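You operate a simulated robot arm through the tools that you are given. There is no shell and no other tool.

Carry out the task below with a simulated robot arm. There is one attempt and no reset: what you move stays moved.

JOB
Wind the orange picket out and thread the white picket in its place.
Fine: crank back to the start first; the orange picket goes on the grey mat. Set down upright: orange picket.

Only the result counts: the job must be done as asked and must still hold three seconds after the hand-in. Knocking over, shifting, dropping, spilling or breaking anything else fails it.

ROBOT AND FRAMES
A 7-joint arm with a two-finger gripper, fixed in place. Base frame: the origin is on the floor under the middle of its stand, x ahead of it, y to its left, z up; the work surface is at about z = 860. Units: mm, rad, N and s.
With the tool pointing down near the work surface it reaches from about 320 to 760 mm from the base axis. Its first joint turns from -2.897 to 2.897 rad. Payload 1.71 kg.
The tool frame sits at the grasp point between the pads (the TCP): z along the fingers, y along the line on which they close. The tips reach 20 mm beyond it. The gripper opens to 96 mm; its body begins 113 mm behind the TCP.
Orientation is told as [roll, pitch, yaw] about the base's x, y, z axes, in that order, counted from this pose: with the fingers straight down and closing along the base's y, the tool's x points along the base's -x, its y along +y and its z along -z.

CONTROLS
- The arm moves only by the tool move_arm. Its argument "rows" is a list that holds one entry, the list of rows, each a list of 7 numbers: the shift along the tool's x, y, z in units of 50 mm (1.0 is 50 mm), then the turn, a rotation vector about the tool's x, y, z in units of 6 degrees (1.0 is 6 degrees), then the closure, from 0 (fully open) to 1 (shut). In form: [[[tx, ty, tz, rx, ry, rz, grip], ...]]. A call has 1 to 20 rows; each row shifts and turns the commanded pose from where the row before left it, along the tool's axes as they then stand. A call with a number of a shift or a turn outside -1 to 1 is refused whole. Rows are played at 5 a second. More than 50 mm and 0.15 rad between two rows, or a gripper value outside its range, and nothing of the call is played. Where a pose cannot be reached the arm comes as near as it can. A force on the tool above 40 N (or 10 N above the force at the start of the call, whichever is more), or a blocked arm, ends the call early, and 0.2 s more pass. The fingers move at their own pace (about 153 mm/s each) and stop on an object; they squeeze with about 33 N. The grip force told is the motor's: it shows also when the fingers shut on nothing. Time passes only in rows, and 0.2 s behind the last, so rows that do not move let the fingers close. The reply holds the time, the measured pose of the TCP, the force on the tool along the base axes, the opening and the grip force, in the units named above and with some noise, with the torque about the TCP (base axes, N m) and any sound that the robot's microphone picked up.
- Cameras (640 x 400 px; columns grow to the right, rows downward): "scene" is fixed at [50.5, -498.3, 1615.7]; the picture's right is [0.52, -0.85, 0.00], its down [-0.59, -0.36, -0.72] and it looks along [0.61, 0.38, -0.69] (base axes); focal length 343 px, centre (320, 200). "wrist" rides on the gripper at [66, 14, -145] in the tool frame; the picture's right is [-0.21, 0.98, 0.00], its down [-0.88, -0.18, -0.45] and it looks along [-0.44, -0.09, 0.90] (tool axes); focal length 275 px, centre (320, 200). There is no depth. A picture from a camera that has moved, and an enlarged one, comes with that camera's place and axes in the base frame and with its lens.
- grab_frame(camera): a new picture of that camera. It takes no simulated time.
- lift_body(by): moves the trunk up (or, below 0, down) by that many mm; the arm rides with it, the base frame stays. It gives what a move gives, with no picture.
- zoom(camera, box): a new picture of the part [left, top, right, bottom] of that camera's present view, enlarged. It takes no simulated time.
- hand_in(): hands the job in; it is judged then, once.

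Places have to be worked out from the pictures, the camera data and where the tool is seen. Open the gripper and draw the arm clear of the work before you hand the job in, unless the task says otherwise.

The tools are called after "Request:" by a JSON object that holds its "method" and its "body". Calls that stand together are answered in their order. move_arm: Moves the arm, as the interface text tells. Its arguments: {"type":"object","properties":{"rows":{"type":"array","items":{"type":"array","items":{"type":"array","items":{"type":"number"}}}}},"required":["rows"]} The other tools are called the same way: lift_body (by) moves the trunk up or down; grab_frame (camera) takes a picture; zoom (camera, box) takes an enlarged picture of a part of a camera's view; hand_in () hands the job in.

At the start:

```text
time: 0.0
tcp_pos: [474.9, -80.8, 1191.7]
ee_rot: [0.0, 0.001, 0.001]
wrist_force: [0.6, -0.7, 1.0]
wrist_torque: [0.05, 0.0, -0.01]
gripper_width: 96.1
grip_force: 0.0
trunk travel left (down, up): [-225.0, 161.0]
```

scene: 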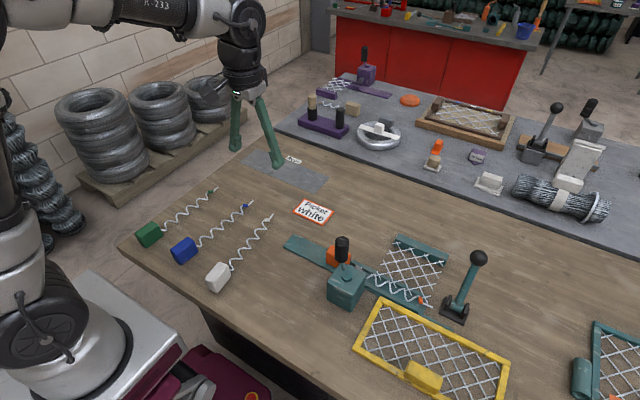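
wrist: 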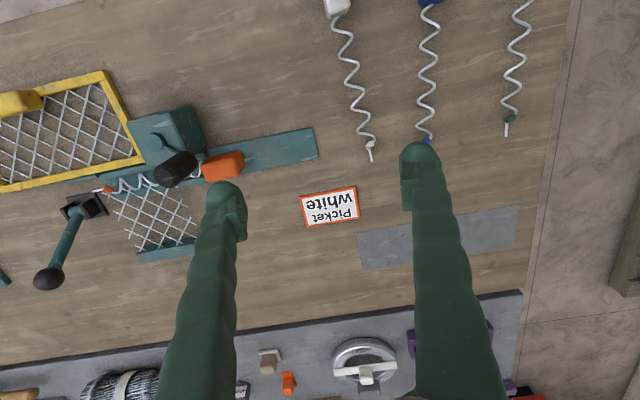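

I start by looking closer at the work: the fixture with the crank and orange picket, the loose pickets, and the grey mat.

Request:
{"method": "zoom", "body": {"camera": "scene", "box": [270, 210, 510, 360]}}

Request:
{"method": "zoom", "body": {"camera": "scene", "box": [120, 130, 360, 300]}}

Request:
{"method": "zoom", "body": {"camera": "wrist", "box": [0, 60, 330, 290]}}

```text
2.67 times, centred on (390, 285) of scene
camera zoom: at [50.5, -498.3, 1615.7], right [0.52, -0.85, 0.0], down [-0.59, -0.36, -0.72], along [0.61, 0.38, -0.69], focal length 914 px, centre (133, -27)
```

zoom: 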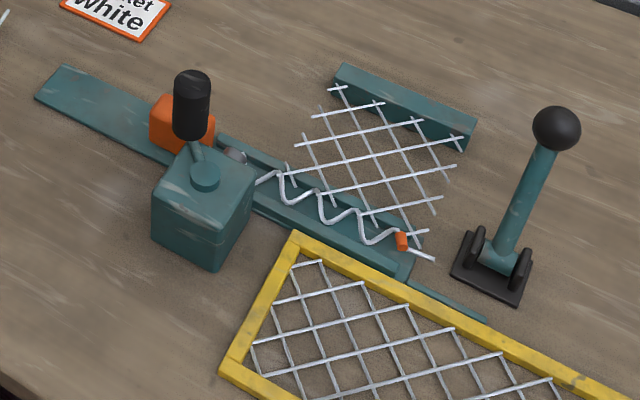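

```text
2.35 times, centred on (240, 215) of scene
camera zoom: at [50.5, -498.3, 1615.7], right [0.52, -0.85, 0.0], down [-0.59, -0.36, -0.72], along [0.61, 0.38, -0.69], focal length 806 px, centre (508, 165)
```

zoom: 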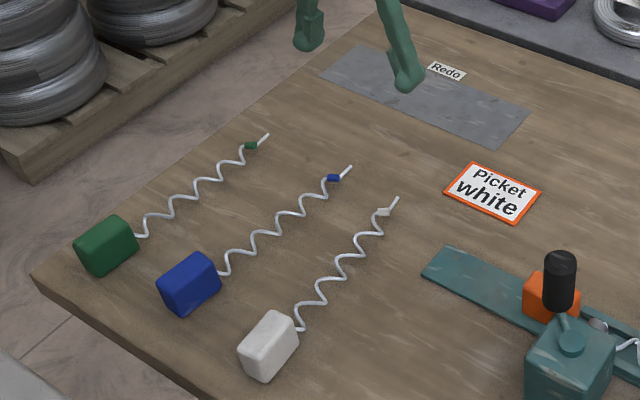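

```text
1.74 times, centred on (165, 175) of wrist
camera zoom: at [410.1, -66.9, 1336.1], right [0.21, 0.98, 0.0], down [0.88, -0.18, 0.44], along [0.43, -0.09, -0.9], focal length 479 px, centre (590, 244)
```

zoom: 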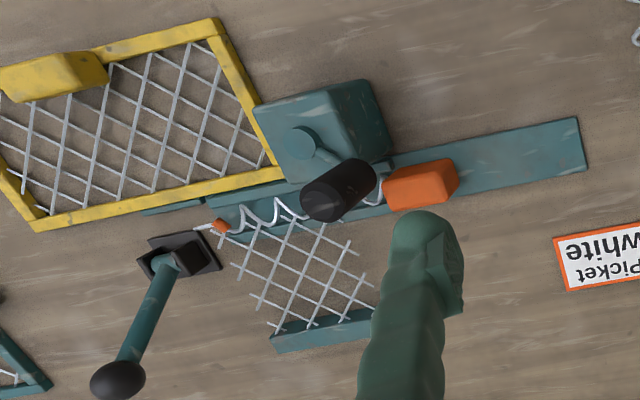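

The fixture shows a vertical-axis crank on the teal box with an upright black grip, the orange block sitting in the rail running along −y, and a lever further out. I zoom tighter to see the details.

Request:
{"method": "zoom", "body": {"camera": "scene", "box": [310, 225, 400, 315]}}

Request:
{"method": "zoom", "body": {"camera": "scene", "box": [360, 250, 480, 330]}}

Request:
{"method": "zoom", "body": {"camera": "scene", "box": [190, 200, 290, 300]}}

Request:
{"method": "zoom", "body": {"camera": "scene", "box": [240, 130, 350, 230]}}

Request:
{"method": "zoom", "body": {"camera": "wrist", "box": [80, 90, 250, 220]}}

Request:
{"method": "zoom", "body": {"camera": "wrist", "box": [310, 0, 450, 180]}}

```text
4.44 times, centred on (355, 270) of scene
camera zoom: at [50.5, -498.3, 1615.7], right [0.52, -0.85, 0.0], down [-0.59, -0.36, -0.72], along [0.61, 0.38, -0.69], focal length 1523 px, centre (164, -111)
```

zoom: 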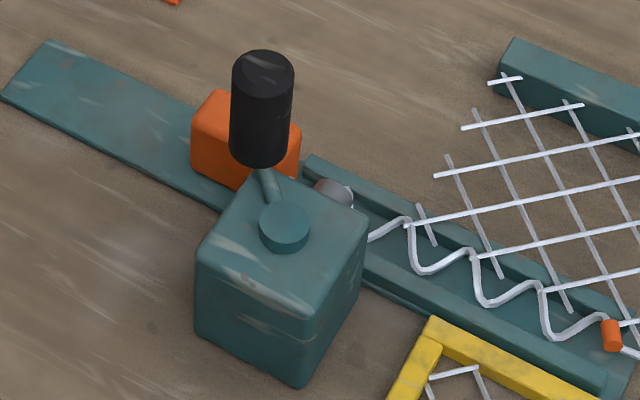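

```text
5.00 times, centred on (420, 290) of scene
camera zoom: at [50.5, -498.3, 1615.7], right [0.52, -0.85, 0.0], down [-0.59, -0.36, -0.72], along [0.61, 0.38, -0.69], focal length 1713 px, centre (-180, -250)
```

zoom: 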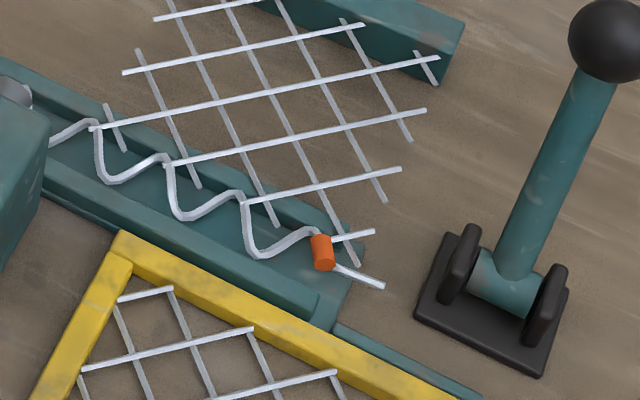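

```text
4.00 times, centred on (240, 250) of scene
camera zoom: at [50.5, -498.3, 1615.7], right [0.52, -0.85, 0.0], down [-0.59, -0.36, -0.72], along [0.61, 0.38, -0.69], focal length 1371 px, centre (640, 0)
```

zoom: 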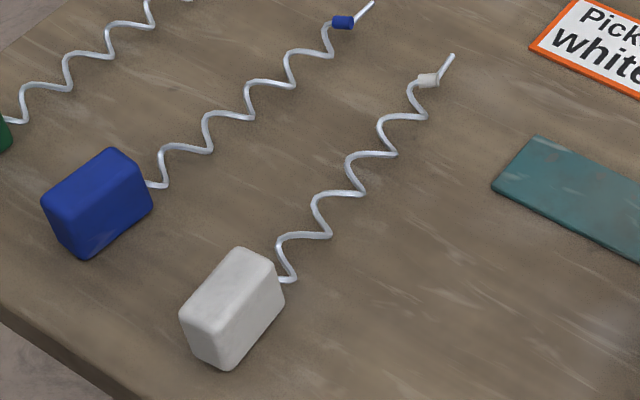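

```text
4.00 times, centred on (295, 180) of scene
camera zoom: at [50.5, -498.3, 1615.7], right [0.52, -0.85, 0.0], down [-0.59, -0.36, -0.72], along [0.61, 0.38, -0.69], focal length 1371 px, centre (420, 280)
```

zoom: 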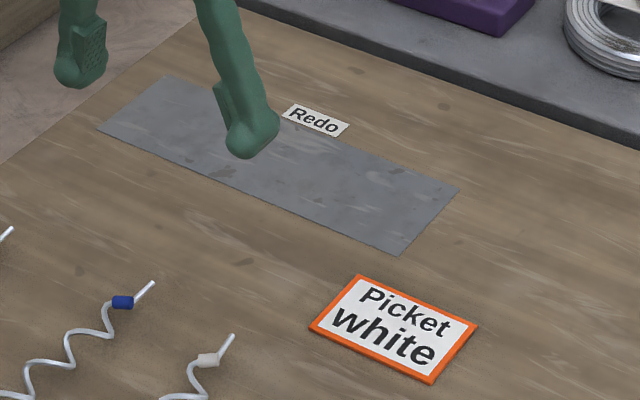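

```text
3.08 times, centred on (165, 155) of wrist
camera zoom: at [410.1, -66.9, 1336.1], right [0.21, 0.98, 0.0], down [0.88, -0.18, 0.44], along [0.43, -0.09, -0.9], focal length 847 px, centre (797, 338)
```

zoom: 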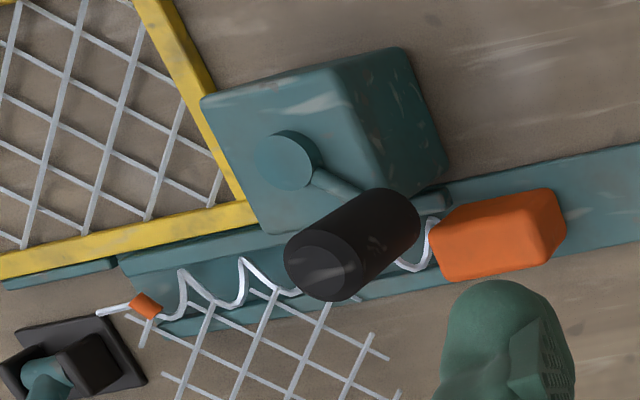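

```text
2.22 times, centred on (380, 90) of wrist
camera zoom: at [410.1, -66.9, 1336.1], right [0.21, 0.98, 0.0], down [0.88, -0.18, 0.44], along [0.43, -0.09, -0.9], focal length 612 px, centre (187, 444)
```

zoom: 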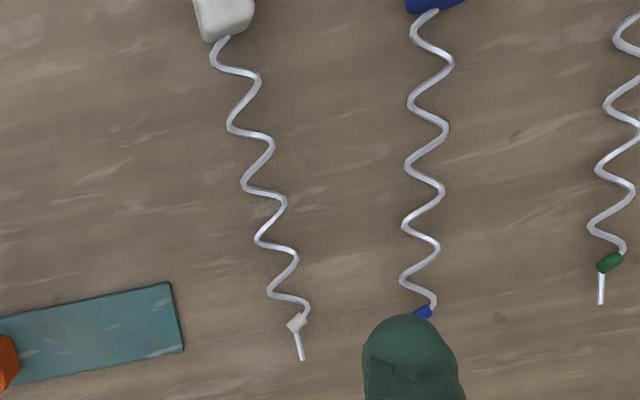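

The crank grip looks to be near (490, −280) with its top around z≈1028, and the hub near (457, −312). I move the arm over the fixture at a safe height to get a second view for triangulation.

Request:
{"method": "move_arm", "body": {"rows": [[[0.4, -0.9, 0, 0, 0, 0, 0], [0.4, -0.9, 0, 0, 0, 0, 0], [0.4, -0.9, 0, 0, 0, 0, 0], [0.2, -0.7, 0, 0, 0, 0, 0], [0, 0, 0, 0, 0, 0, 0]]]}}

Request:
{"method": "grab_frame", "body": {"camera": "wrist"}}

Request:
{"method": "grab_frame", "body": {"camera": "scene"}}

```text
time: 1.2
tcp_pos: [387.4, -250.9, 1195.1]
ee_rot: [0.0, -0.015, 0.0]
wrist_force: [-0.5, 0.2, -0.9]
wrist_torque: [-0.04, 0.01, -0.02]
gripper_width: 96.0
grip_force: 0.0
trunk travel left (down, up): [-225.0, 161.0]
```

```text
taken
camera wrist: at [318.3, -237.0, 1339.1], right [0.21, 0.98, 0.0], down [0.87, -0.18, 0.46], along [0.45, -0.09, -0.89], focal length 275 px, centre (320, 200)
```

wrist: 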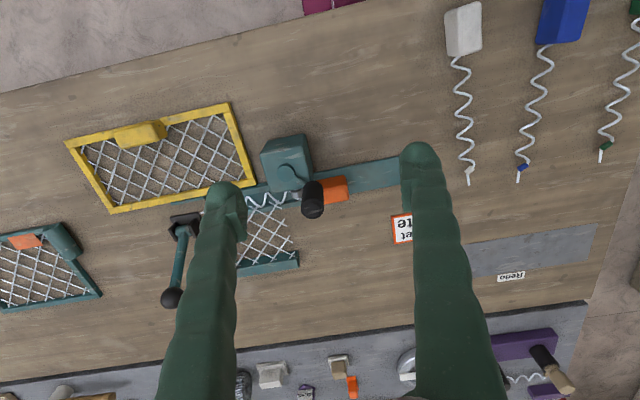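

```text
taken
```

scene: 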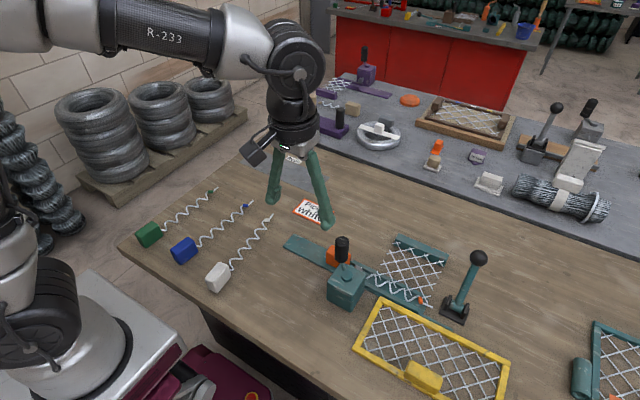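

The machine is now between the fingers in the wrist view; I enlarge it to read pixel positions.

Request:
{"method": "zoom", "body": {"camera": "wrist", "box": [230, 110, 410, 290]}}

Request:
{"method": "zoom", "body": {"camera": "wrist", "box": [420, 0, 640, 200]}}

```text
2.22 times, centred on (320, 200) of wrist
camera zoom: at [318.3, -237.0, 1339.1], right [0.21, 0.98, 0.0], down [0.87, -0.18, 0.46], along [0.45, -0.09, -0.89], focal length 612 px, centre (320, 200)
```

zoom: 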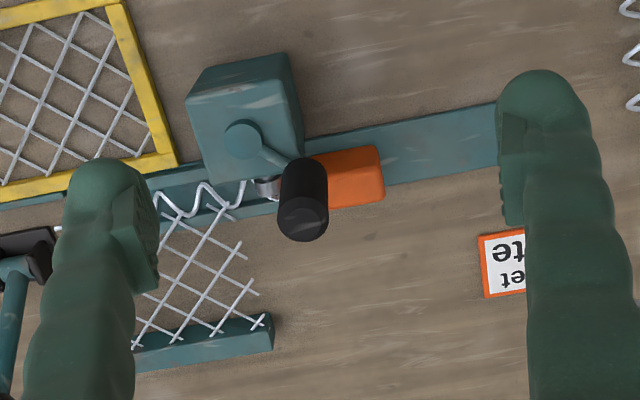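

```text
2.00 times, centred on (530, 100) of wrist
camera zoom: at [318.3, -237.0, 1339.1], right [0.21, 0.98, 0.0], down [0.87, -0.18, 0.46], along [0.45, -0.09, -0.89], focal length 551 px, centre (-100, 400)
```

zoom: 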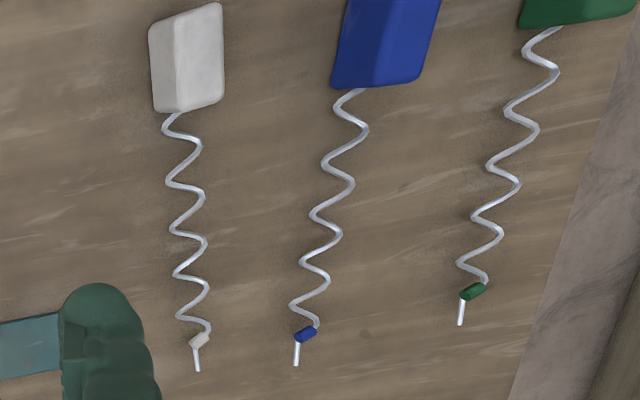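

Triangulating from both cameras: crank grip axis ≈ (489, −285), spanning z≈958–1025, hub ≈ (455, −319), radius ≈ 48 mm. The measured x (387) differs from what I commanded (405), so I let it settle with idle rows before going on.

Request:
{"method": "move_arm", "body": {"rows": [[[0, 0, 0, 0, 0, 0, 0], [0, 0, 0, 0, 0, 0, 0], [0, 0, 0, 0, 0, 0, 0]]]}}

```text
time: 2.0
tcp_pos: [386.5, -251.1, 1195.6]
ee_rot: [0.0, -0.014, 0.0]
wrist_force: [0.0, -0.3, 0.4]
wrist_torque: [0.03, -0.02, -0.04]
gripper_width: 95.9
grip_force: 0.0
trunk travel left (down, up): [-225.0, 161.0]
```

It sits about 18 mm short in x, probably a joint limit this close in. I move forward above the crank grip and check where the tool ends up.

Request:
{"method": "move_arm", "body": {"rows": [[[-0.6, -0.2, 0, 0, 0, 0, 0], [-0.6, -0.2, 0.3, 0, 0, 0, 0], [-0.6, -0.28, 0.6, 0, 0, 0, 0], [0, 0, 0.4, 0, 0, 0, 0], [0, 0, 0, 0, 0, 0, 0]]]}}

Request:
{"method": "grab_frame", "body": {"camera": "wrist"}}

Request:
{"method": "zoom", "body": {"camera": "scene", "box": [270, 180, 430, 320]}}

```text
time: 3.2
tcp_pos: [480.2, -286.5, 1132.7]
ee_rot: [0.001, -0.013, -0.001]
wrist_force: [0.1, 0.3, 0.0]
wrist_torque: [0.0, 0.02, 0.0]
gripper_width: 96.1
grip_force: 0.1
trunk travel left (down, up): [-225.0, 161.0]
```

```text
taken
camera wrist: at [411.6, -271.7, 1275.9], right [0.21, 0.98, 0.0], down [0.87, -0.18, 0.46], along [0.45, -0.09, -0.89], focal length 275 px, centre (320, 200)
```

wrist: 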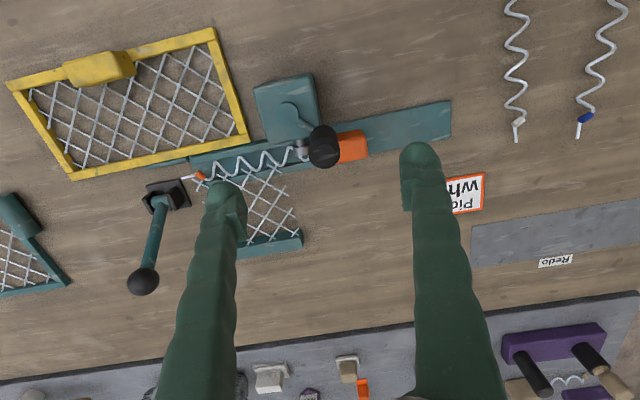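

```text
2.86 times, centred on (350, 250) of scene
camera zoom: at [50.5, -498.3, 1615.7], right [0.52, -0.85, 0.0], down [-0.59, -0.36, -0.72], along [0.61, 0.38, -0.69], focal length 979 px, centre (234, 57)
```

zoom: 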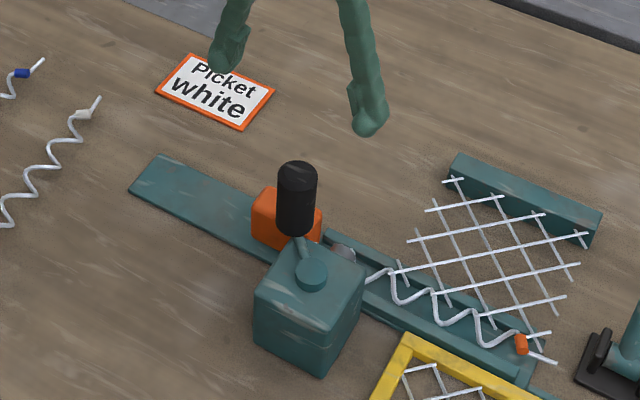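

The tool responds well now, at (480, −286.5, 1133). I zoom in on the crank grip from here to refine its centre.

Request:
{"method": "zoom", "body": {"camera": "wrist", "box": [240, 60, 400, 200]}}

```text
2.86 times, centred on (320, 130) of wrist
camera zoom: at [411.6, -271.7, 1275.9], right [0.21, 0.98, 0.0], down [0.87, -0.18, 0.46], along [0.45, -0.09, -0.89], focal length 786 px, centre (320, 400)
```

zoom: 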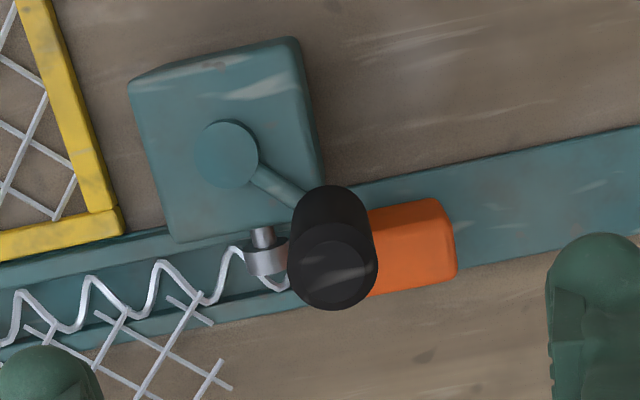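

Grip centre refined to about (490, −283). I level the tool and descend over it with open fingers to TCP z≈1000.

Request:
{"method": "move_arm", "body": {"rows": [[[-0.2, 0.07, 0.4, 0, 0.124, 0, 0], [0, 0, 0.6, 0, 0, 0, 0], [0, 0, 0.6, 0, 0, 0, 0], [0, 0, 0.6, 0, 0, 0, 0], [0, 0, 0.45, 0, 0, 0, 0], [0, 0, 0, 0, 0, 0, 0]]]}}

Request:
{"method": "grab_frame", "body": {"camera": "wrist"}}

Request:
{"method": "zoom", "body": {"camera": "scene", "box": [290, 200, 410, 310]}}

```text
time: 4.6
tcp_pos: [489.1, -280.9, 1001.1]
ee_rot: [0.0, -0.002, 0.0]
wrist_force: [0.1, -0.9, 0.2]
wrist_torque: [0.04, 0.0, 0.02]
gripper_width: 96.2
grip_force: 0.0
trunk travel left (down, up): [-225.0, 161.0]
```

```text
taken
camera wrist: at [422.8, -266.4, 1146.1], right [0.21, 0.98, 0.0], down [0.88, -0.18, 0.45], along [0.44, -0.09, -0.9], focal length 275 px, centre (320, 200)
```

wrist: 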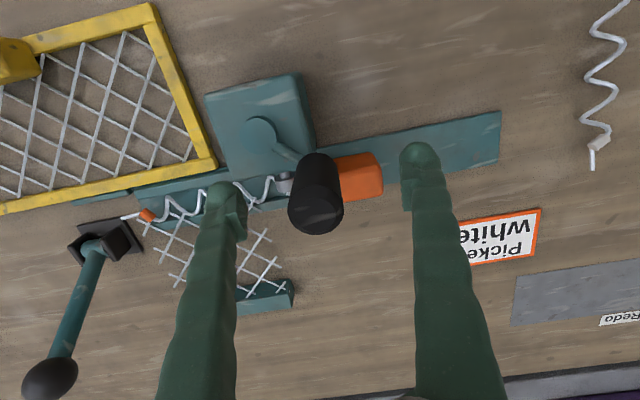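

```text
3.64 times, centred on (350, 255) of scene
camera zoom: at [50.5, -498.3, 1615.7], right [0.52, -0.85, 0.0], down [-0.59, -0.36, -0.72], along [0.61, 0.38, -0.69], focal length 1246 px, centre (211, 0)
```

zoom: 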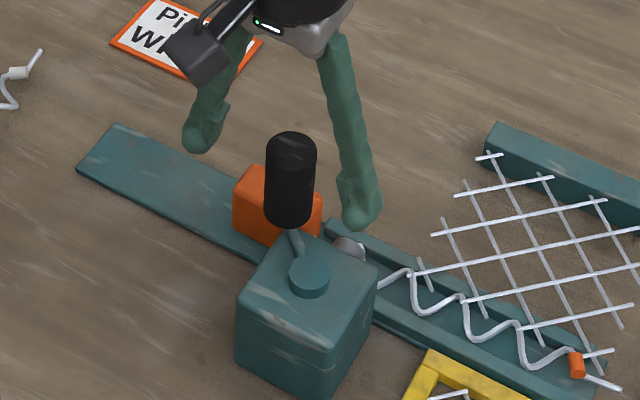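

The grip is centred between the open fingers. I close on it and let the fingers settle.

Request:
{"method": "move_arm", "body": {"rows": [[[0, 0, 0, 0, 0, 0, 1], [0, 0, 0, 0, 0, 0, 1], [0, 0, 0, 0, 0, 0, 1], [0, 0, 0, 0, 0, 0, 1]]]}}

Request:
{"method": "zoom", "body": {"camera": "scene", "box": [290, 200, 410, 310]}}

```text
time: 5.6
tcp_pos: [488.3, -281.7, 1001.6]
ee_rot: [0.0, 0.0, 0.0]
wrist_force: [-2.9, -2.4, -2.5]
wrist_torque: [-0.07, 0.06, -0.02]
gripper_width: 29.9
grip_force: 35.1
trunk travel left (down, up): [-225.0, 161.0]
```

```text
3.64 times, centred on (350, 255) of scene
camera zoom: at [50.5, -498.3, 1615.7], right [0.52, -0.85, 0.0], down [-0.59, -0.36, -0.72], along [0.61, 0.38, -0.69], focal length 1246 px, centre (211, 0)
```

zoom: 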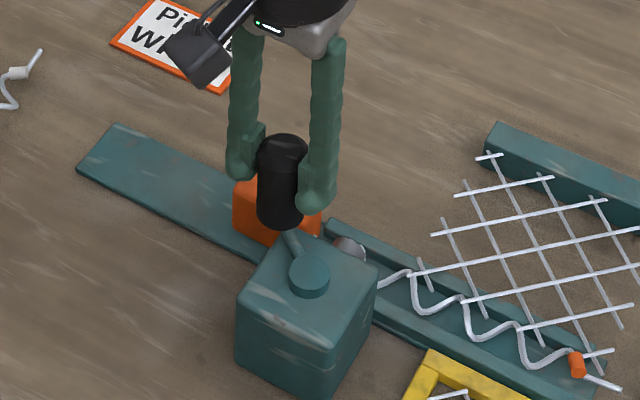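

Firm hold at 29.9 mm. I try a small counter-clockwise nudge (about 10°) along the tangent to feel the resistance and see which way the picket goes.

Request:
{"method": "move_arm", "body": {"rows": [[[0.06, 0.056, 0, 0, 0, 0, 1], [0.065, 0.05, 0, 0, 0, 0, 1], [0, 0, 0, 0, 0, 0, 1]]]}}

Request:
{"method": "zoom", "body": {"camera": "scene", "box": [290, 200, 410, 310]}}

```text
time: 6.4
tcp_pos: [482.5, -278.0, 1002.2]
ee_rot: [0.001, 0.0, -0.002]
wrist_force: [-2.0, -5.9, -11.2]
wrist_torque: [-0.1, -0.04, -0.03]
gripper_width: 30.3
grip_force: 35.5
trunk travel left (down, up): [-225.0, 161.0]
```

```text
3.64 times, centred on (350, 255) of scene
camera zoom: at [50.5, -498.3, 1615.7], right [0.52, -0.85, 0.0], down [-0.59, -0.36, -0.72], along [0.61, 0.38, -0.69], focal length 1246 px, centre (211, 0)
```

zoom: 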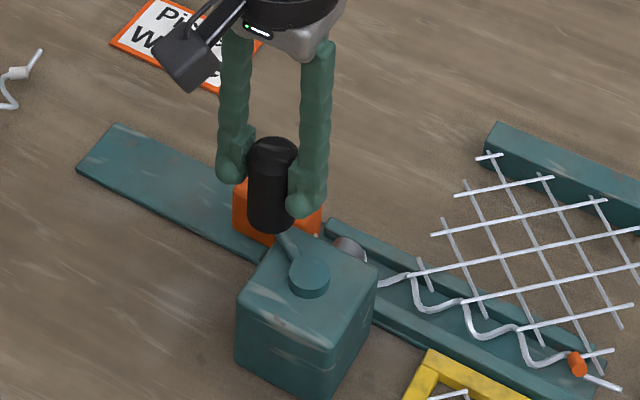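

The crank turns freely with little force and almost no twisting torque, and the orange bead at the tip has visibly rotated. I carry on with a 60° counter-clockwise arc to see whether the picket travels out (+y) or is pushed in.

Request:
{"method": "move_arm", "body": {"rows": [[[0.145, 0.082, 0.02, 0, 0, 0, 1], [0.159, 0.05, 0, 0, 0, 0, 1], [0.164, 0.021, 0, 0, 0, 0, 1], [0.166, -0.007, 0, 0, 0, 0, 1], [0.162, -0.036, 0, 0, 0, 0, 1], [0.154, -0.064, 0, 0, 0, 0, 1], [0, 0, 0, 0, 0, 0, 1]]]}}

Request:
{"method": "zoom", "body": {"camera": "scene", "box": [290, 200, 450, 310]}}

```text
time: 8.0
tcp_pos: [434.5, -274.6, 1001.7]
ee_rot: [-0.003, -0.005, 0.001]
wrist_force: [3.5, -5.5, 25.7]
wrist_torque: [-0.06, -0.17, -0.03]
gripper_width: 29.7
grip_force: 35.1
trunk travel left (down, up): [-225.0, 161.0]
```

```text
3.64 times, centred on (370, 255) of scene
camera zoom: at [50.5, -498.3, 1615.7], right [0.52, -0.85, 0.0], down [-0.59, -0.36, -0.72], along [0.61, 0.38, -0.69], focal length 1246 px, centre (138, 0)
```

zoom: 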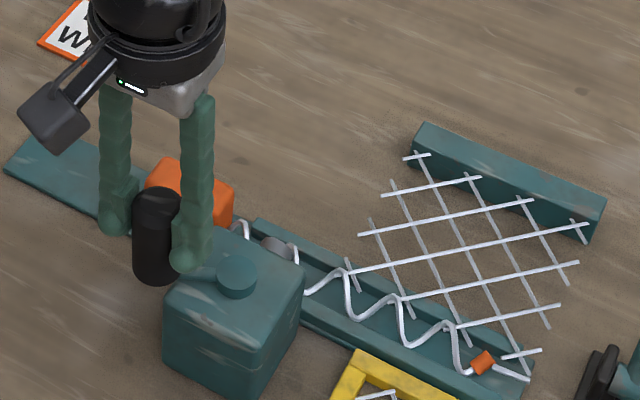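

Counter-clockwise winds the picket out (bead and block both shifted toward +y). I relieve the small vertical strain and continue the arc another 90°.

Request:
{"method": "move_arm", "body": {"rows": [[[0.138, -0.102, -0.014, 0, 0, 0, 1], [0.124, -0.112, 0, 0, 0, 0, 1], [0.104, -0.132, 0, 0, 0, 0, 1], [0.078, -0.146, 0, 0, 0, 0, 1], [0.052, -0.16, 0, 0, 0, 0, 1], [0.022, -0.166, 0, 0, 0, 0, 1], [-0.006, -0.168, 0, 0, 0, 0, 1], [-0.034, -0.162, 0, 0, 0, 0, 1], [-0.062, -0.156, 0, 0, 0, 0, 1], [0, 0, 0, 0, 0, 0, 1]]]}}

Request:
{"method": "zoom", "body": {"camera": "scene", "box": [270, 200, 450, 320]}}

```text
time: 10.2
tcp_pos: [412.0, -341.7, 1001.1]
ee_rot: [-0.003, -0.001, -0.001]
wrist_force: [-19.3, -12.2, 8.1]
wrist_torque: [-0.25, 0.26, -0.06]
gripper_width: 29.8
grip_force: 34.9
trunk travel left (down, up): [-225.0, 161.0]
```

```text
3.33 times, centred on (360, 260) of scene
camera zoom: at [50.5, -498.3, 1615.7], right [0.52, -0.85, 0.0], down [-0.59, -0.36, -0.72], along [0.61, 0.38, -0.69], focal length 1142 px, centre (187, 0)
```

zoom: 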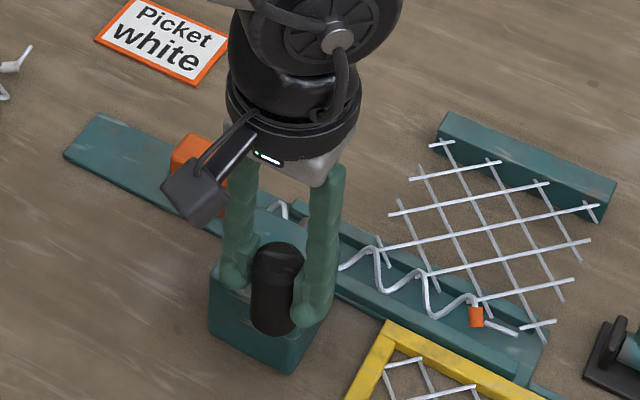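

Two-sided fit of the grip positions gives hub ≈ (455.7, −319.3), radius ≈ 49.5 mm; the picket moves about 75 mm per turn. I continue 90° with the refined circle and check forces.

Request:
{"method": "move_arm", "body": {"rows": [[[-0.084, -0.148, 0, 0, 0, 0, 1], [-0.114, -0.128, 0, 0, 0, 0, 1], [-0.136, -0.106, 0, 0, 0, 0, 1], [-0.154, -0.082, 0, 0, 0, 0, 1], [-0.164, -0.052, 0, 0, 0, 0, 1], [-0.17, -0.024, 0, 0, 0, 0, 1], [-0.172, 0.006, 0, 0, 0, 0, 1], [-0.17, 0.036, 0, 0, 0, 0, 1], [-0.16, 0.064, 0, 0, 0, 0, 1], [0, 0, 0, 0, 0, 0, 1]]]}}

```text
time: 12.4
tcp_pos: [483.9, -362.8, 1000.5]
ee_rot: [0.0, -0.003, 0.0]
wrist_force: [11.1, -15.2, 1.8]
wrist_torque: [-0.11, -0.26, -0.06]
gripper_width: 29.8
grip_force: 35.1
trunk travel left (down, up): [-225.0, 161.0]
```

Radial force is outward, so the true circle is a bit larger: refit gives centre ≈ (457.5, −319.7), r ≈ 50.3. I continue another 90° with that.

Request:
{"method": "move_arm", "body": {"rows": [[[-0.178, 0.09, 0, 0, 0, 0, 1], [-0.121, 0.127, 0, 0, 0, 0, 1], [-0.097, 0.146, 0, 0, 0, 0, 1], [-0.07, 0.161, 0, 0, 0, 0, 1], [-0.041, 0.171, 0, 0, 0, 0, 1], [-0.011, 0.175, 0, 0, 0, 0, 1], [0.02, 0.174, 0, 0, 0, 0, 1], [0.05, 0.168, 0, 0, 0, 0, 1], [0.078, 0.157, 0, 0, 0, 0, 1], [0, 0, 0, 0, 0, 0, 1]]]}}

Request:
{"method": "zoom", "body": {"camera": "scene", "box": [270, 200, 450, 320]}}

```text
time: 14.6
tcp_pos: [497.9, -294.0, 1001.8]
ee_rot: [-0.001, -0.002, -0.002]
wrist_force: [0.6, -0.2, 6.8]
wrist_torque: [-0.02, -0.09, -0.02]
gripper_width: 29.3
grip_force: 34.9
trunk travel left (down, up): [-225.0, 161.0]
```

```text
3.33 times, centred on (360, 260) of scene
camera zoom: at [50.5, -498.3, 1615.7], right [0.52, -0.85, 0.0], down [-0.59, -0.36, -0.72], along [0.61, 0.38, -0.69], focal length 1142 px, centre (187, 0)
```

zoom: 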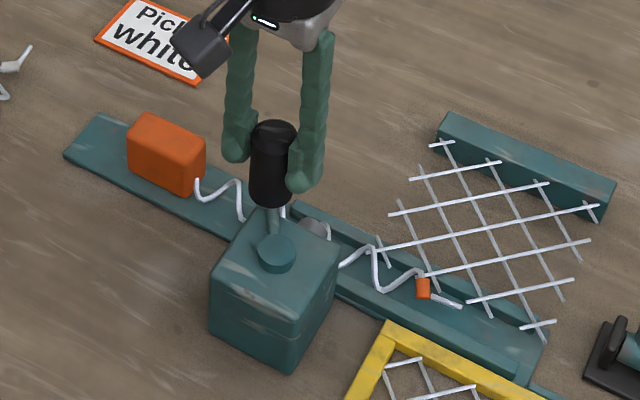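

Forces are nearly zero now; best fit is hub ≈ (455.8, −320), r ≈ 50, and the picket moves ≈79 mm/turn. The block is still ~50 mm from the plate end, so I keep winding out in 90° pieces, watching for a stop.

Request:
{"method": "move_arm", "body": {"rows": [[[0.096, 0.146, 0.005, 0, 0, 0, 1], [0.127, 0.12, 0, 0, 0, 0, 1], [0.146, 0.096, 0, 0, 0, 0, 1], [0.16, 0.069, 0, 0, 0, 0, 1], [0.17, 0.04, 0, 0, 0, 0, 1], [0.174, 0.01, 0, 0, 0, 0, 1], [0.173, -0.02, 0, 0, 0, 0, 1], [0.167, -0.05, 0, 0, 0, 0, 1], [0.156, -0.078, 0, 0, 0, 0, 1], [0, 0, 0, 0, 0, 0, 1]]]}}

Request:
{"method": "zoom", "body": {"camera": "scene", "box": [270, 200, 450, 320]}}

```text
time: 16.8
tcp_pos: [431.9, -276.0, 1002.2]
ee_rot: [-0.001, -0.001, -0.001]
wrist_force: [6.1, -7.5, 4.0]
wrist_torque: [-0.16, -0.08, -0.05]
gripper_width: 29.3
grip_force: 35.1
trunk travel left (down, up): [-225.0, 161.0]
```

```text
3.33 times, centred on (360, 260) of scene
camera zoom: at [50.5, -498.3, 1615.7], right [0.52, -0.85, 0.0], down [-0.59, -0.36, -0.72], along [0.61, 0.38, -0.69], focal length 1142 px, centre (187, 0)
```

zoom: 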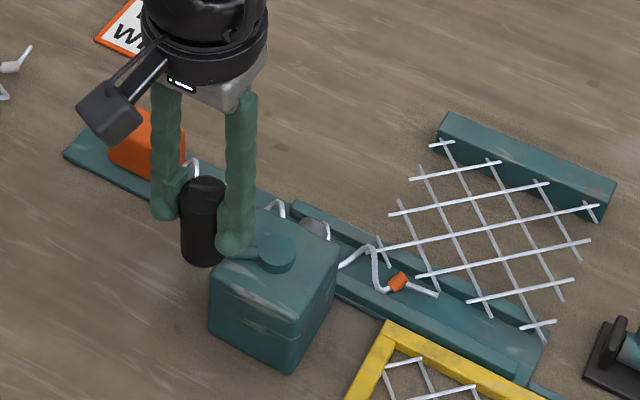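

Still turning freely with no stop. Continuing another 90°.

Request:
{"method": "move_arm", "body": {"rows": [[[0.144, -0.098, 0, 0, 0, 0, 1], [0.126, -0.12, 0, 0, 0, 0, 1], [0.104, -0.14, 0, 0, 0, 0, 1], [0.078, -0.156, 0, 0, 0, 0, 1], [0.05, -0.167, 0, 0, 0, 0, 1], [0.02, -0.173, 0, 0, 0, 0, 1], [-0.011, -0.174, 0, 0, 0, 0, 1], [-0.041, -0.17, 0, 0, 0, 0, 1], [-0.07, -0.16, 0, 0, 0, 0, 1], [0, 0, 0, 0, 0, 0, 1]]]}}

Request:
{"method": "zoom", "body": {"camera": "scene", "box": [270, 200, 450, 320]}}

```text
time: 19.0
tcp_pos: [412.0, -342.5, 1000.9]
ee_rot: [0.001, 0.0, 0.0]
wrist_force: [10.7, 7.9, 14.3]
wrist_torque: [0.18, -0.13, 0.01]
gripper_width: 29.3
grip_force: 35.6
trunk travel left (down, up): [-225.0, 161.0]
```

```text
3.33 times, centred on (360, 260) of scene
camera zoom: at [50.5, -498.3, 1615.7], right [0.52, -0.85, 0.0], down [-0.59, -0.36, -0.72], along [0.61, 0.38, -0.69], focal length 1142 px, centre (187, 0)
```

zoom: 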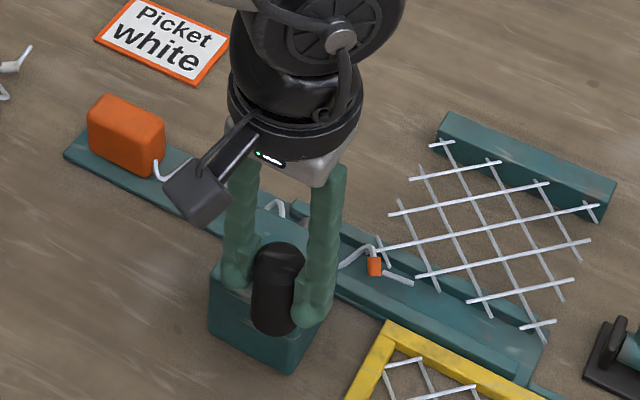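

Still no stop; the block is approaching the end of the plate. Another 90°, with a slight relief in z.

Request:
{"method": "move_arm", "body": {"rows": [[[-0.088, -0.148, -0.006, 0, 0, 0, 1], [-0.116, -0.128, 0, 0, 0, 0, 1], [-0.136, -0.106, 0, 0, 0, 0, 1], [-0.153, -0.081, 0, 0, 0, 0, 1], [-0.164, -0.053, 0, 0, 0, 0, 1], [-0.171, -0.023, 0, 0, 0, 0, 1], [-0.172, 0.007, 0, 0, 0, 0, 1], [-0.169, 0.036, 0, 0, 0, 0, 1], [-0.16, 0.065, 0, 0, 0, 0, 1], [0, 0, 0, 0, 0, 0, 1]]]}}

Request:
{"method": "zoom", "body": {"camera": "scene", "box": [270, 200, 450, 320]}}

```text
time: 20.3
tcp_pos: [429.3, -362.4, 1001.4]
ee_rot: [0.017, 0.007, 0.003]
wrist_force: [11.6, 17.1, -25.3]
wrist_torque: [0.24, -0.37, 0.01]
gripper_width: 29.6
grip_force: 34.6
trunk travel left (down, up): [-225.0, 161.0]
stopped in row 6: the force on the tool passed its limit at 43 N (the readings are from after the stop); the commanded pose is now the measured one
```

```text
3.33 times, centred on (360, 260) of scene
camera zoom: at [50.5, -498.3, 1615.7], right [0.52, -0.85, 0.0], down [-0.59, -0.36, -0.72], along [0.61, 0.38, -0.69], focal length 1142 px, centre (187, 0)
```

zoom: 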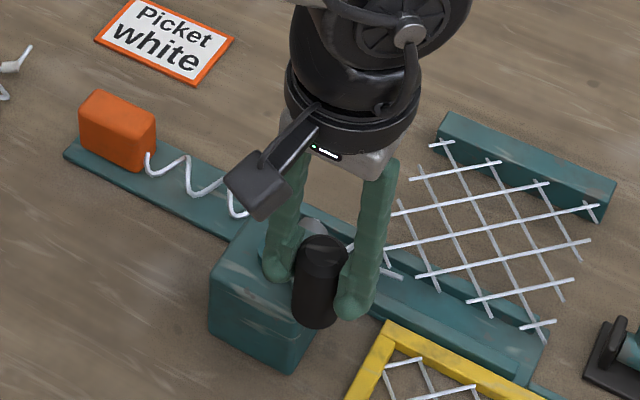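

The motion was stopped at crank angle ≈238° by 43 N, about 1.5 turns from where I began; the picket has moved ≈120 mm. To confirm it is the real end stop, I push gently a few mm further along the tangent.

Request:
{"method": "move_arm", "body": {"rows": [[[-0.05, -0.03, 0.0, 0, 0, 0, 1], [-0.05, -0.03, 0, 0, 0, 0, 1], [0, 0, 0, 0, 0, 0, 1]]]}}

Request:
{"method": "grab_frame", "body": {"camera": "wrist"}}

```text
time: 20.6
tcp_pos: [417.5, -355.5, 1003.2]
ee_rot: [0.03, -0.009, 0.009]
wrist_force: [25.7, 28.0, -43.2]
wrist_torque: [-0.38, -0.06, 0.2]
gripper_width: 30.3
grip_force: 34.8
trunk travel left (down, up): [-225.0, 161.0]
stopped in row 1: the force on the tool passed its limit at 46 N (the readings are from after the stop); the commanded pose is now the measured one
```

```text
taken
camera wrist: at [349.8, -345.6, 1148.8], right [0.2, 0.98, 0.03], down [0.87, -0.19, 0.45], along [0.44, -0.06, -0.89], focal length 275 px, centre (320, 200)
```

wrist: 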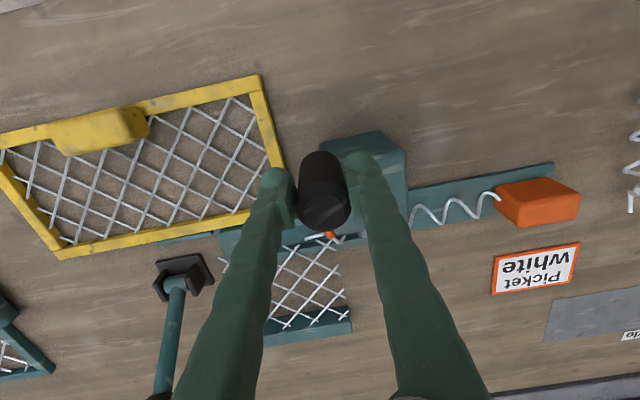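

The crank pushes back to ≈223–227°, so this is the true end stop (start of travel). I release the grip to unload it.

Request:
{"method": "move_arm", "body": {"rows": [[[0, 0, 0, 0, 0, 0, 0.5], [0, 0, 0, 0, 0, 0, 0.3], [0, 0, 0, 0, 0, 0, 0], [0, 0, 0, 0, 0, 0, 0]]]}}

Request:
{"method": "grab_frame", "body": {"camera": "wrist"}}

Request:
{"method": "zoom", "body": {"camera": "scene", "box": [270, 200, 450, 320]}}

```text
time: 21.6
tcp_pos: [412.3, -364.2, 1008.4]
ee_rot: [0.019, -0.016, 0.002]
wrist_force: [-0.1, -0.4, -0.4]
wrist_torque: [-0.01, 0.02, -0.01]
gripper_width: 95.9
grip_force: 0.0
trunk travel left (down, up): [-225.0, 161.0]
```

```text
taken
camera wrist: at [343.4, -352.4, 1153.2], right [0.2, 0.98, 0.02], down [0.87, -0.19, 0.45], along [0.45, -0.08, -0.89], focal length 275 px, centre (320, 200)
```

wrist: 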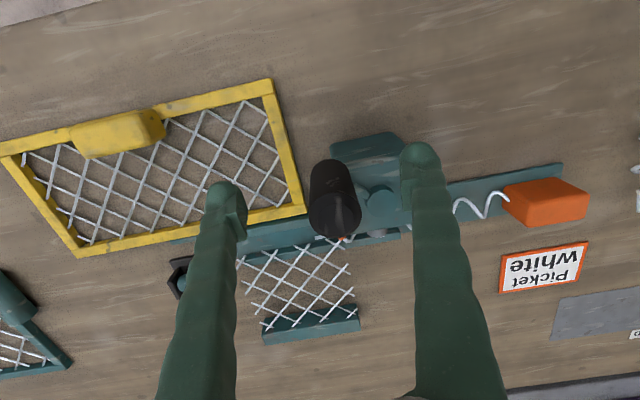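

```text
3.33 times, centred on (360, 260) of scene
camera zoom: at [50.5, -498.3, 1615.7], right [0.52, -0.85, 0.0], down [-0.59, -0.36, -0.72], along [0.61, 0.38, -0.69], focal length 1142 px, centre (187, 0)
```

zoom: 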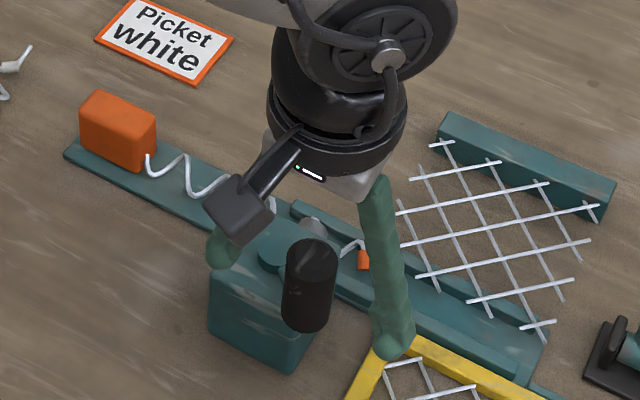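

The crank now rests at ≈230°, exactly 1.5 turns from where it began, and the picket has travelled ≈122 mm out. I level the tool and raise straight up clear of the crank.

Request:
{"method": "move_arm", "body": {"rows": [[[0, 0, -0.3, 0, 0, 0, 0], [0, 0, -0.6, 0.1, 0.08, 0, 0], [0, 0, -0.8, 0.09, 0.08, 0, 0], [-0.2, 0.2, -0.8, 0, 0, 0, 0], [-0.6, 0.7, 0, 0, 0, 0, 0], [-0.6, 0.8, 0, 0, 0, 0, 0], [0, 0, 0, 0, 0, 0, 0]]]}}

Request:
{"method": "grab_frame", "body": {"camera": "wrist"}}

Request:
{"method": "zoom", "body": {"camera": "scene", "box": [270, 210, 430, 310]}}

```text
time: 23.2
tcp_pos: [481.1, -281.0, 1134.5]
ee_rot: [-0.002, 0.003, 0.0]
wrist_force: [0.9, -0.4, -0.5]
wrist_torque: [0.0, -0.02, -0.04]
gripper_width: 96.0
grip_force: 0.0
trunk travel left (down, up): [-225.0, 161.0]
```

```text
taken
camera wrist: at [415.3, -265.6, 1278.8], right [0.21, 0.98, 0.0], down [0.88, -0.18, 0.44], along [0.43, -0.09, -0.9], focal length 275 px, centre (320, 200)
```

wrist: 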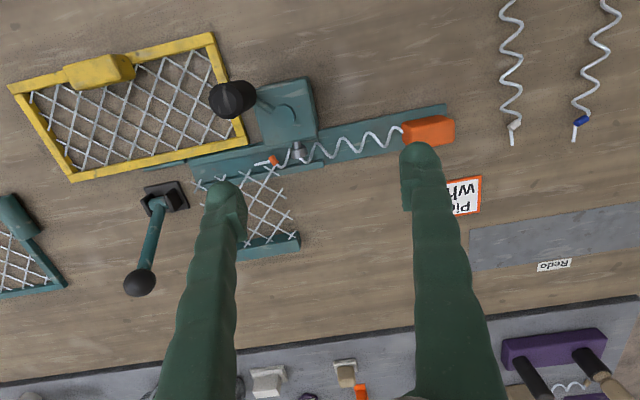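

```text
4.00 times, centred on (350, 260) of scene
camera zoom: at [50.5, -498.3, 1615.7], right [0.52, -0.85, 0.0], down [-0.59, -0.36, -0.72], along [0.61, 0.38, -0.69], focal length 1371 px, centre (200, -40)
```

zoom: 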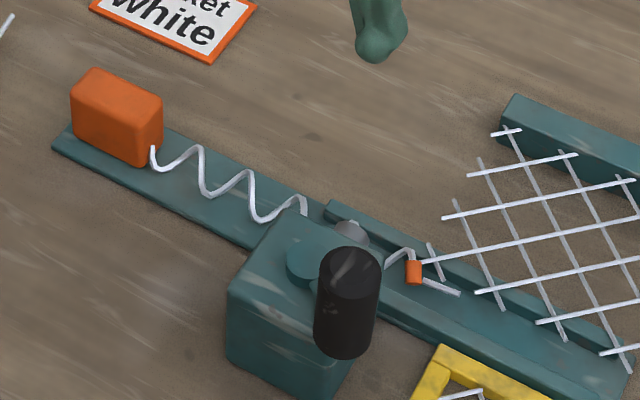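

The crank is at its start and the orange block sits at the plate's outer end. I enlarge views of the block and the roller to locate them precisely.

Request:
{"method": "zoom", "body": {"camera": "wrist", "box": [250, 90, 470, 200]}}

Request:
{"method": "zoom", "body": {"camera": "scene", "box": [275, 220, 335, 260]}}

Request:
{"method": "zoom", "body": {"camera": "scene", "box": [330, 245, 390, 285]}}

```text
2.91 times, centred on (360, 145) of wrist
camera zoom: at [415.3, -265.6, 1278.8], right [0.21, 0.98, 0.0], down [0.88, -0.18, 0.44], along [0.43, -0.09, -0.9], focal length 801 px, centre (204, 360)
```

zoom: 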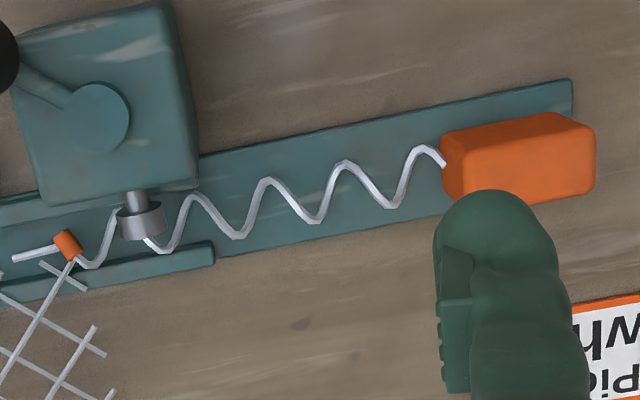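

```text
10.00 times, centred on (305, 240) of scene
camera zoom: at [50.5, -498.3, 1615.7], right [0.52, -0.85, 0.0], down [-0.59, -0.36, -0.72], along [0.61, 0.38, -0.69], focal length 3426 px, centre (470, -200)
```

zoom: 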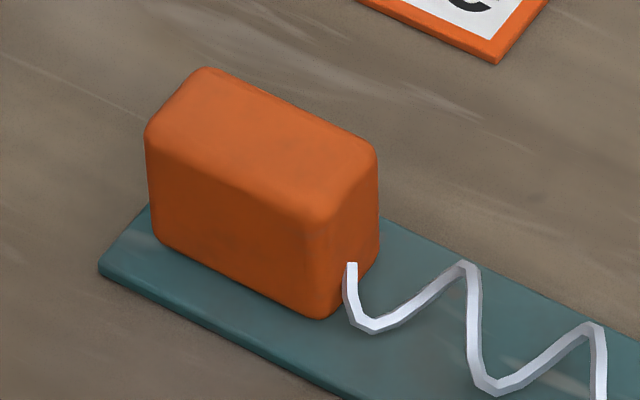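

```text
10.00 times, centred on (360, 265) of scene
camera zoom: at [50.5, -498.3, 1615.7], right [0.52, -0.85, 0.0], down [-0.59, -0.36, -0.72], along [0.61, 0.38, -0.69], focal length 3426 px, centre (-80, -450)
```

zoom: 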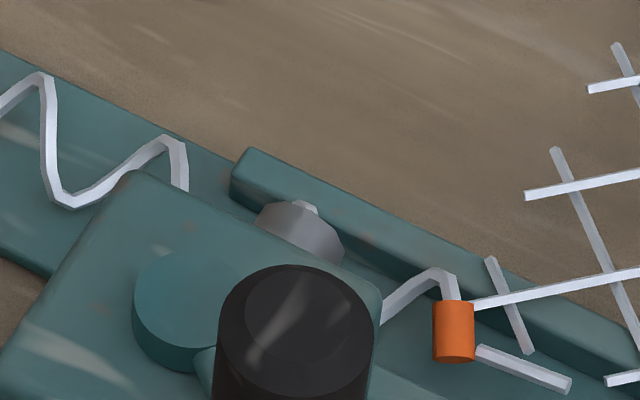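

The orange block is about 55×30×45 mm centred near (532, −136, 888); its wire passes under the drive roller at (516, −320, ~918), so it must be pulled out lengthwise before lifting. Before gripping it, I test with the empty hand how far the arm reaches over the grey mat (x≈735–835, y≈−55…260).

Request:
{"method": "move_arm", "body": {"rows": [[[-0.7, 0.7, 0, 0, 0, 0, 0], [-0.8, 0.75, 0, 0, 0, 0, 0], [-0.8, 0.75, 0, 0, 0, 0, 0], [-0.8, 0.75, 0, 0, 0, 0, 0], [-0.8, 0.75, 0.4, 0, 0, 0, 0], [-0.8, 0.75, 0.7, 0, 0, 0, 0], [-0.7, 0.7, 0.7, 0, 0, 0, 0], [0, 0, 0.7, 0, 0, 0, 0], [0, 0, 0, 0, 0, 0, 0], [0, 0, 0, 0, 0, 0, 0]]]}}

Request:
{"method": "grab_frame", "body": {"camera": "wrist"}}

Request:
{"method": "grab_frame", "body": {"camera": "scene"}}

```text
refused: row 2 steps farther than a row can; nothing moved
```

```text
taken
camera wrist: at [415.3, -265.6, 1278.8], right [0.21, 0.98, 0.0], down [0.88, -0.18, 0.44], along [0.43, -0.09, -0.9], focal length 275 px, centre (320, 200)
```

wrist: 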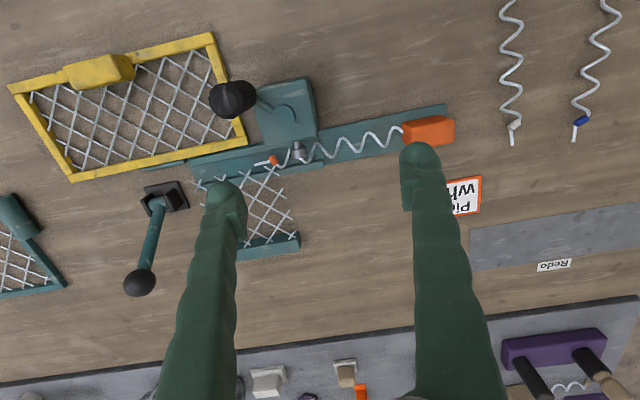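

```text
taken
```

scene: 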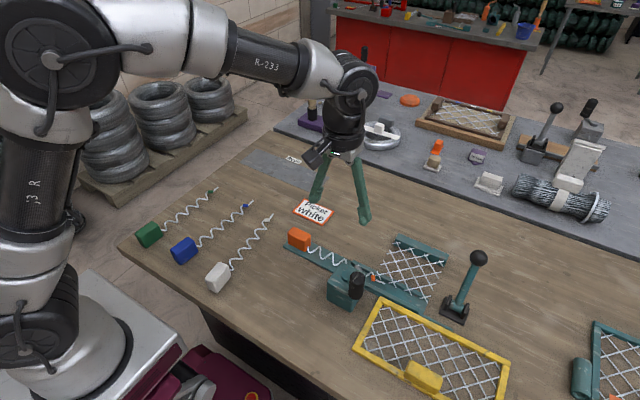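

The refused call exceeded 50 mm per row in combined length. I redo the reach test with shorter steps.

Request:
{"method": "move_arm", "body": {"rows": [[[-0.63, 0.57, 0, 0, 0, 0, 0], [-0.63, 0.57, 0, 0, 0, 0, 0], [-0.63, 0.57, 0, 0, 0, 0, 0], [-0.63, 0.57, 0, 0, 0, 0, 0], [-0.63, 0.57, 0, 0, 0, 0, 0], [-0.63, 0.57, 0, 0, 0, 0, 0], [-0.63, 0.57, 0.3, 0, 0, 0, 0], [-0.63, 0.57, 0.4, 0, 0, 0, 0], [-0.63, 0.57, 0.4, 0, 0, 0, 0], [0, 0, 0.8, 0, 0, 0, 0], [0, 0, 0.8, 0, 0, 0, 0], [0, 0, 0, 0, 0, 0, 0]]]}}

Request:
{"method": "grab_frame", "body": {"camera": "wrist"}}

Request:
{"method": "grab_frame", "body": {"camera": "scene"}}

```text
time: 25.1
tcp_pos: [719.0, -52.0, 1116.1]
ee_rot: [-0.002, -0.016, -0.001]
wrist_force: [-1.7, -0.1, -0.2]
wrist_torque: [-0.01, -0.15, 0.01]
gripper_width: 96.2
grip_force: 0.0
out of reach, approached as far as the arm can: row 9
trunk travel left (down, up): [-225.0, 161.0]
stopped in row 9: the arm was blocked; the commanded pose is now the measured one
```

```text
taken
camera wrist: at [650.6, -36.8, 1259.4], right [0.21, 0.98, 0.0], down [0.87, -0.18, 0.46], along [0.45, -0.09, -0.89], focal length 275 px, centre (320, 200)
```

wrist: 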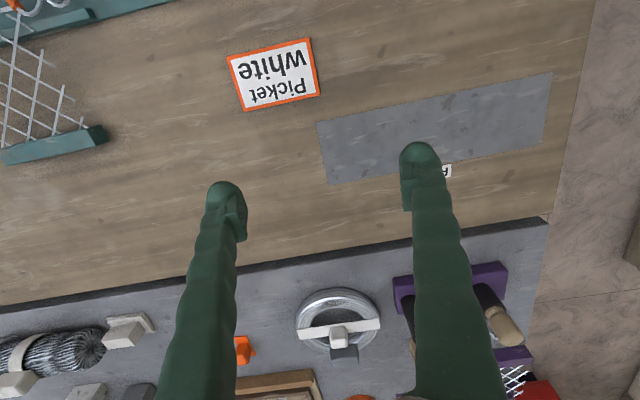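

```text
taken
```

scene: 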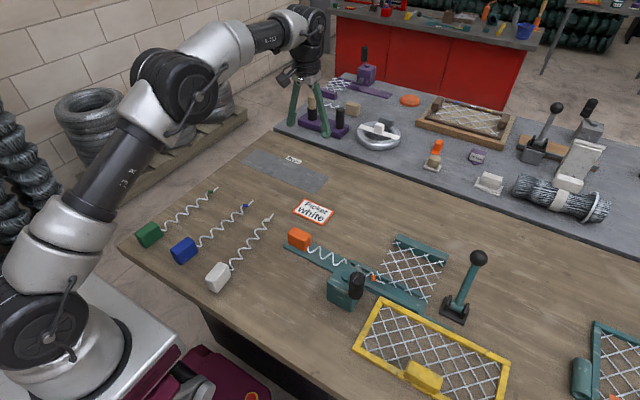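

At z≈1116 the reach ends near x≈720. From this view the mat spans x≈[732, 831], y≈[−59, 259]. I descend and test reach lower down over the mat.

Request:
{"method": "move_arm", "body": {"rows": [[[0, 0.2, 0.8, 0, 0.15, 0, 0], [0, 0.2, 0.8, 0, 0, 0, 0], [0, 0.2, 0.8, 0, 0, 0, 0], [0, 0, 0.8, 0, 0, 0, 0], [-0.4, 0, 0, 0, 0, 0, 0], [-0.4, 0, 0, 0, 0, 0, 0], [-0.2, 0, 0, 0, 0, 0, 0], [0, 0, 0, 0, 0, 0, 0]]]}}

```text
time: 25.4
tcp_pos: [707.2, -47.3, 1109.3]
ee_rot: [-0.005, -0.018, 0.0]
wrist_force: [-1.0, 0.5, -1.2]
wrist_torque: [-0.01, -0.1, 0.0]
gripper_width: 95.7
grip_force: 0.0
trunk travel left (down, up): [-225.0, 161.0]
stopped in row 1: the arm was blocked; the commanded pose is now the measured one
```

The arm is right at its limit there, so I pull in slightly first and then descend.

Request:
{"method": "move_arm", "body": {"rows": [[[0.4, 0, 0.3, 0, 0, 0, 0], [0.3, 0, 0.6, 0, 0.15, 0, 0], [0, 0, 0.8, 0, 0.15, 0, 0], [0, 0, 0.8, 0, 0, 0, 0], [0, 0, 0.8, 0, 0, 0, 0], [0, 0, 0.3, 0, 0, 0, 0], [0, 0, 0, 0, 0, 0, 0]]]}}

```text
time: 27.0
tcp_pos: [670.7, -50.5, 926.5]
ee_rot: [0.0, 0.011, 0.0]
wrist_force: [-0.6, 1.1, 1.1]
wrist_torque: [0.01, 0.0, 0.02]
gripper_width: 96.1
grip_force: 0.1
trunk travel left (down, up): [-225.0, 161.0]
```

Request:
{"method": "move_arm", "body": {"rows": [[[-0.5, 0.1, 0, 0, -0.1, 0, 0], [-0.5, 0.2, 0, 0, 0, 0, 0], [-0.4, 0.2, 0, 0, 0, 0, 0], [-0.3, 0, 0, 0, 0, 0, 0], [-0.2, 0, 0, 0, 0, 0, 0], [0, 0, 0, 0, 0, 0, 0]]]}}

```text
time: 28.0
tcp_pos: [738.1, -23.5, 942.5]
ee_rot: [-0.002, -0.018, 0.001]
wrist_force: [-0.8, 1.0, 0.3]
wrist_torque: [0.0, -0.14, -0.01]
gripper_width: 96.1
grip_force: 0.1
trunk travel left (down, up): [-225.0, 161.0]
stopped in row 4: the arm was blocked; the commanded pose is now the measured one
```

Reach improves as the hand goes lower, so the wrist is above the shoulder: raising the trunk should extend reach. I raise the trunk and test again.

Request:
{"method": "lift_body", "body": {"by": 120}}

Request:
{"method": "move_arm", "body": {"rows": [[[0.2, 0, 0.6, 0, 0.1, 0, 0], [0, 0, 0.8, 0, 0.08, 0, 0], [0, 0, 0.8, 0, 0, 0, 0], [0, 0, 0.5, 0, 0, 0, 0], [0, 0, 0, 0, 0, 0, 0]]]}}

```text
time: 28.3
tcp_pos: [726.4, -23.5, 957.1]
ee_rot: [-0.002, -0.034, 0.001]
wrist_force: [-1.2, -0.1, 0.4]
wrist_torque: [0.04, -0.15, 0.0]
gripper_width: 95.8
grip_force: 0.0
trunk travel left (down, up): [-227.0, 158.0]
stopped: the arm was blocked; the commanded pose is now the measured one
```

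```text
time: 29.0
tcp_pos: [708.1, -25.5, 888.2]
ee_rot: [-0.001, -0.026, -0.002]
wrist_force: [-0.8, -0.4, 0.0]
wrist_torque: [0.05, -0.1, 0.01]
gripper_width: 96.0
grip_force: 0.0
trunk travel left (down, up): [-227.0, 158.0]
stopped in row 3: the force on the tool passed its limit at 73 N (the readings are from after the stop); the commanded pose is now the measured one
```

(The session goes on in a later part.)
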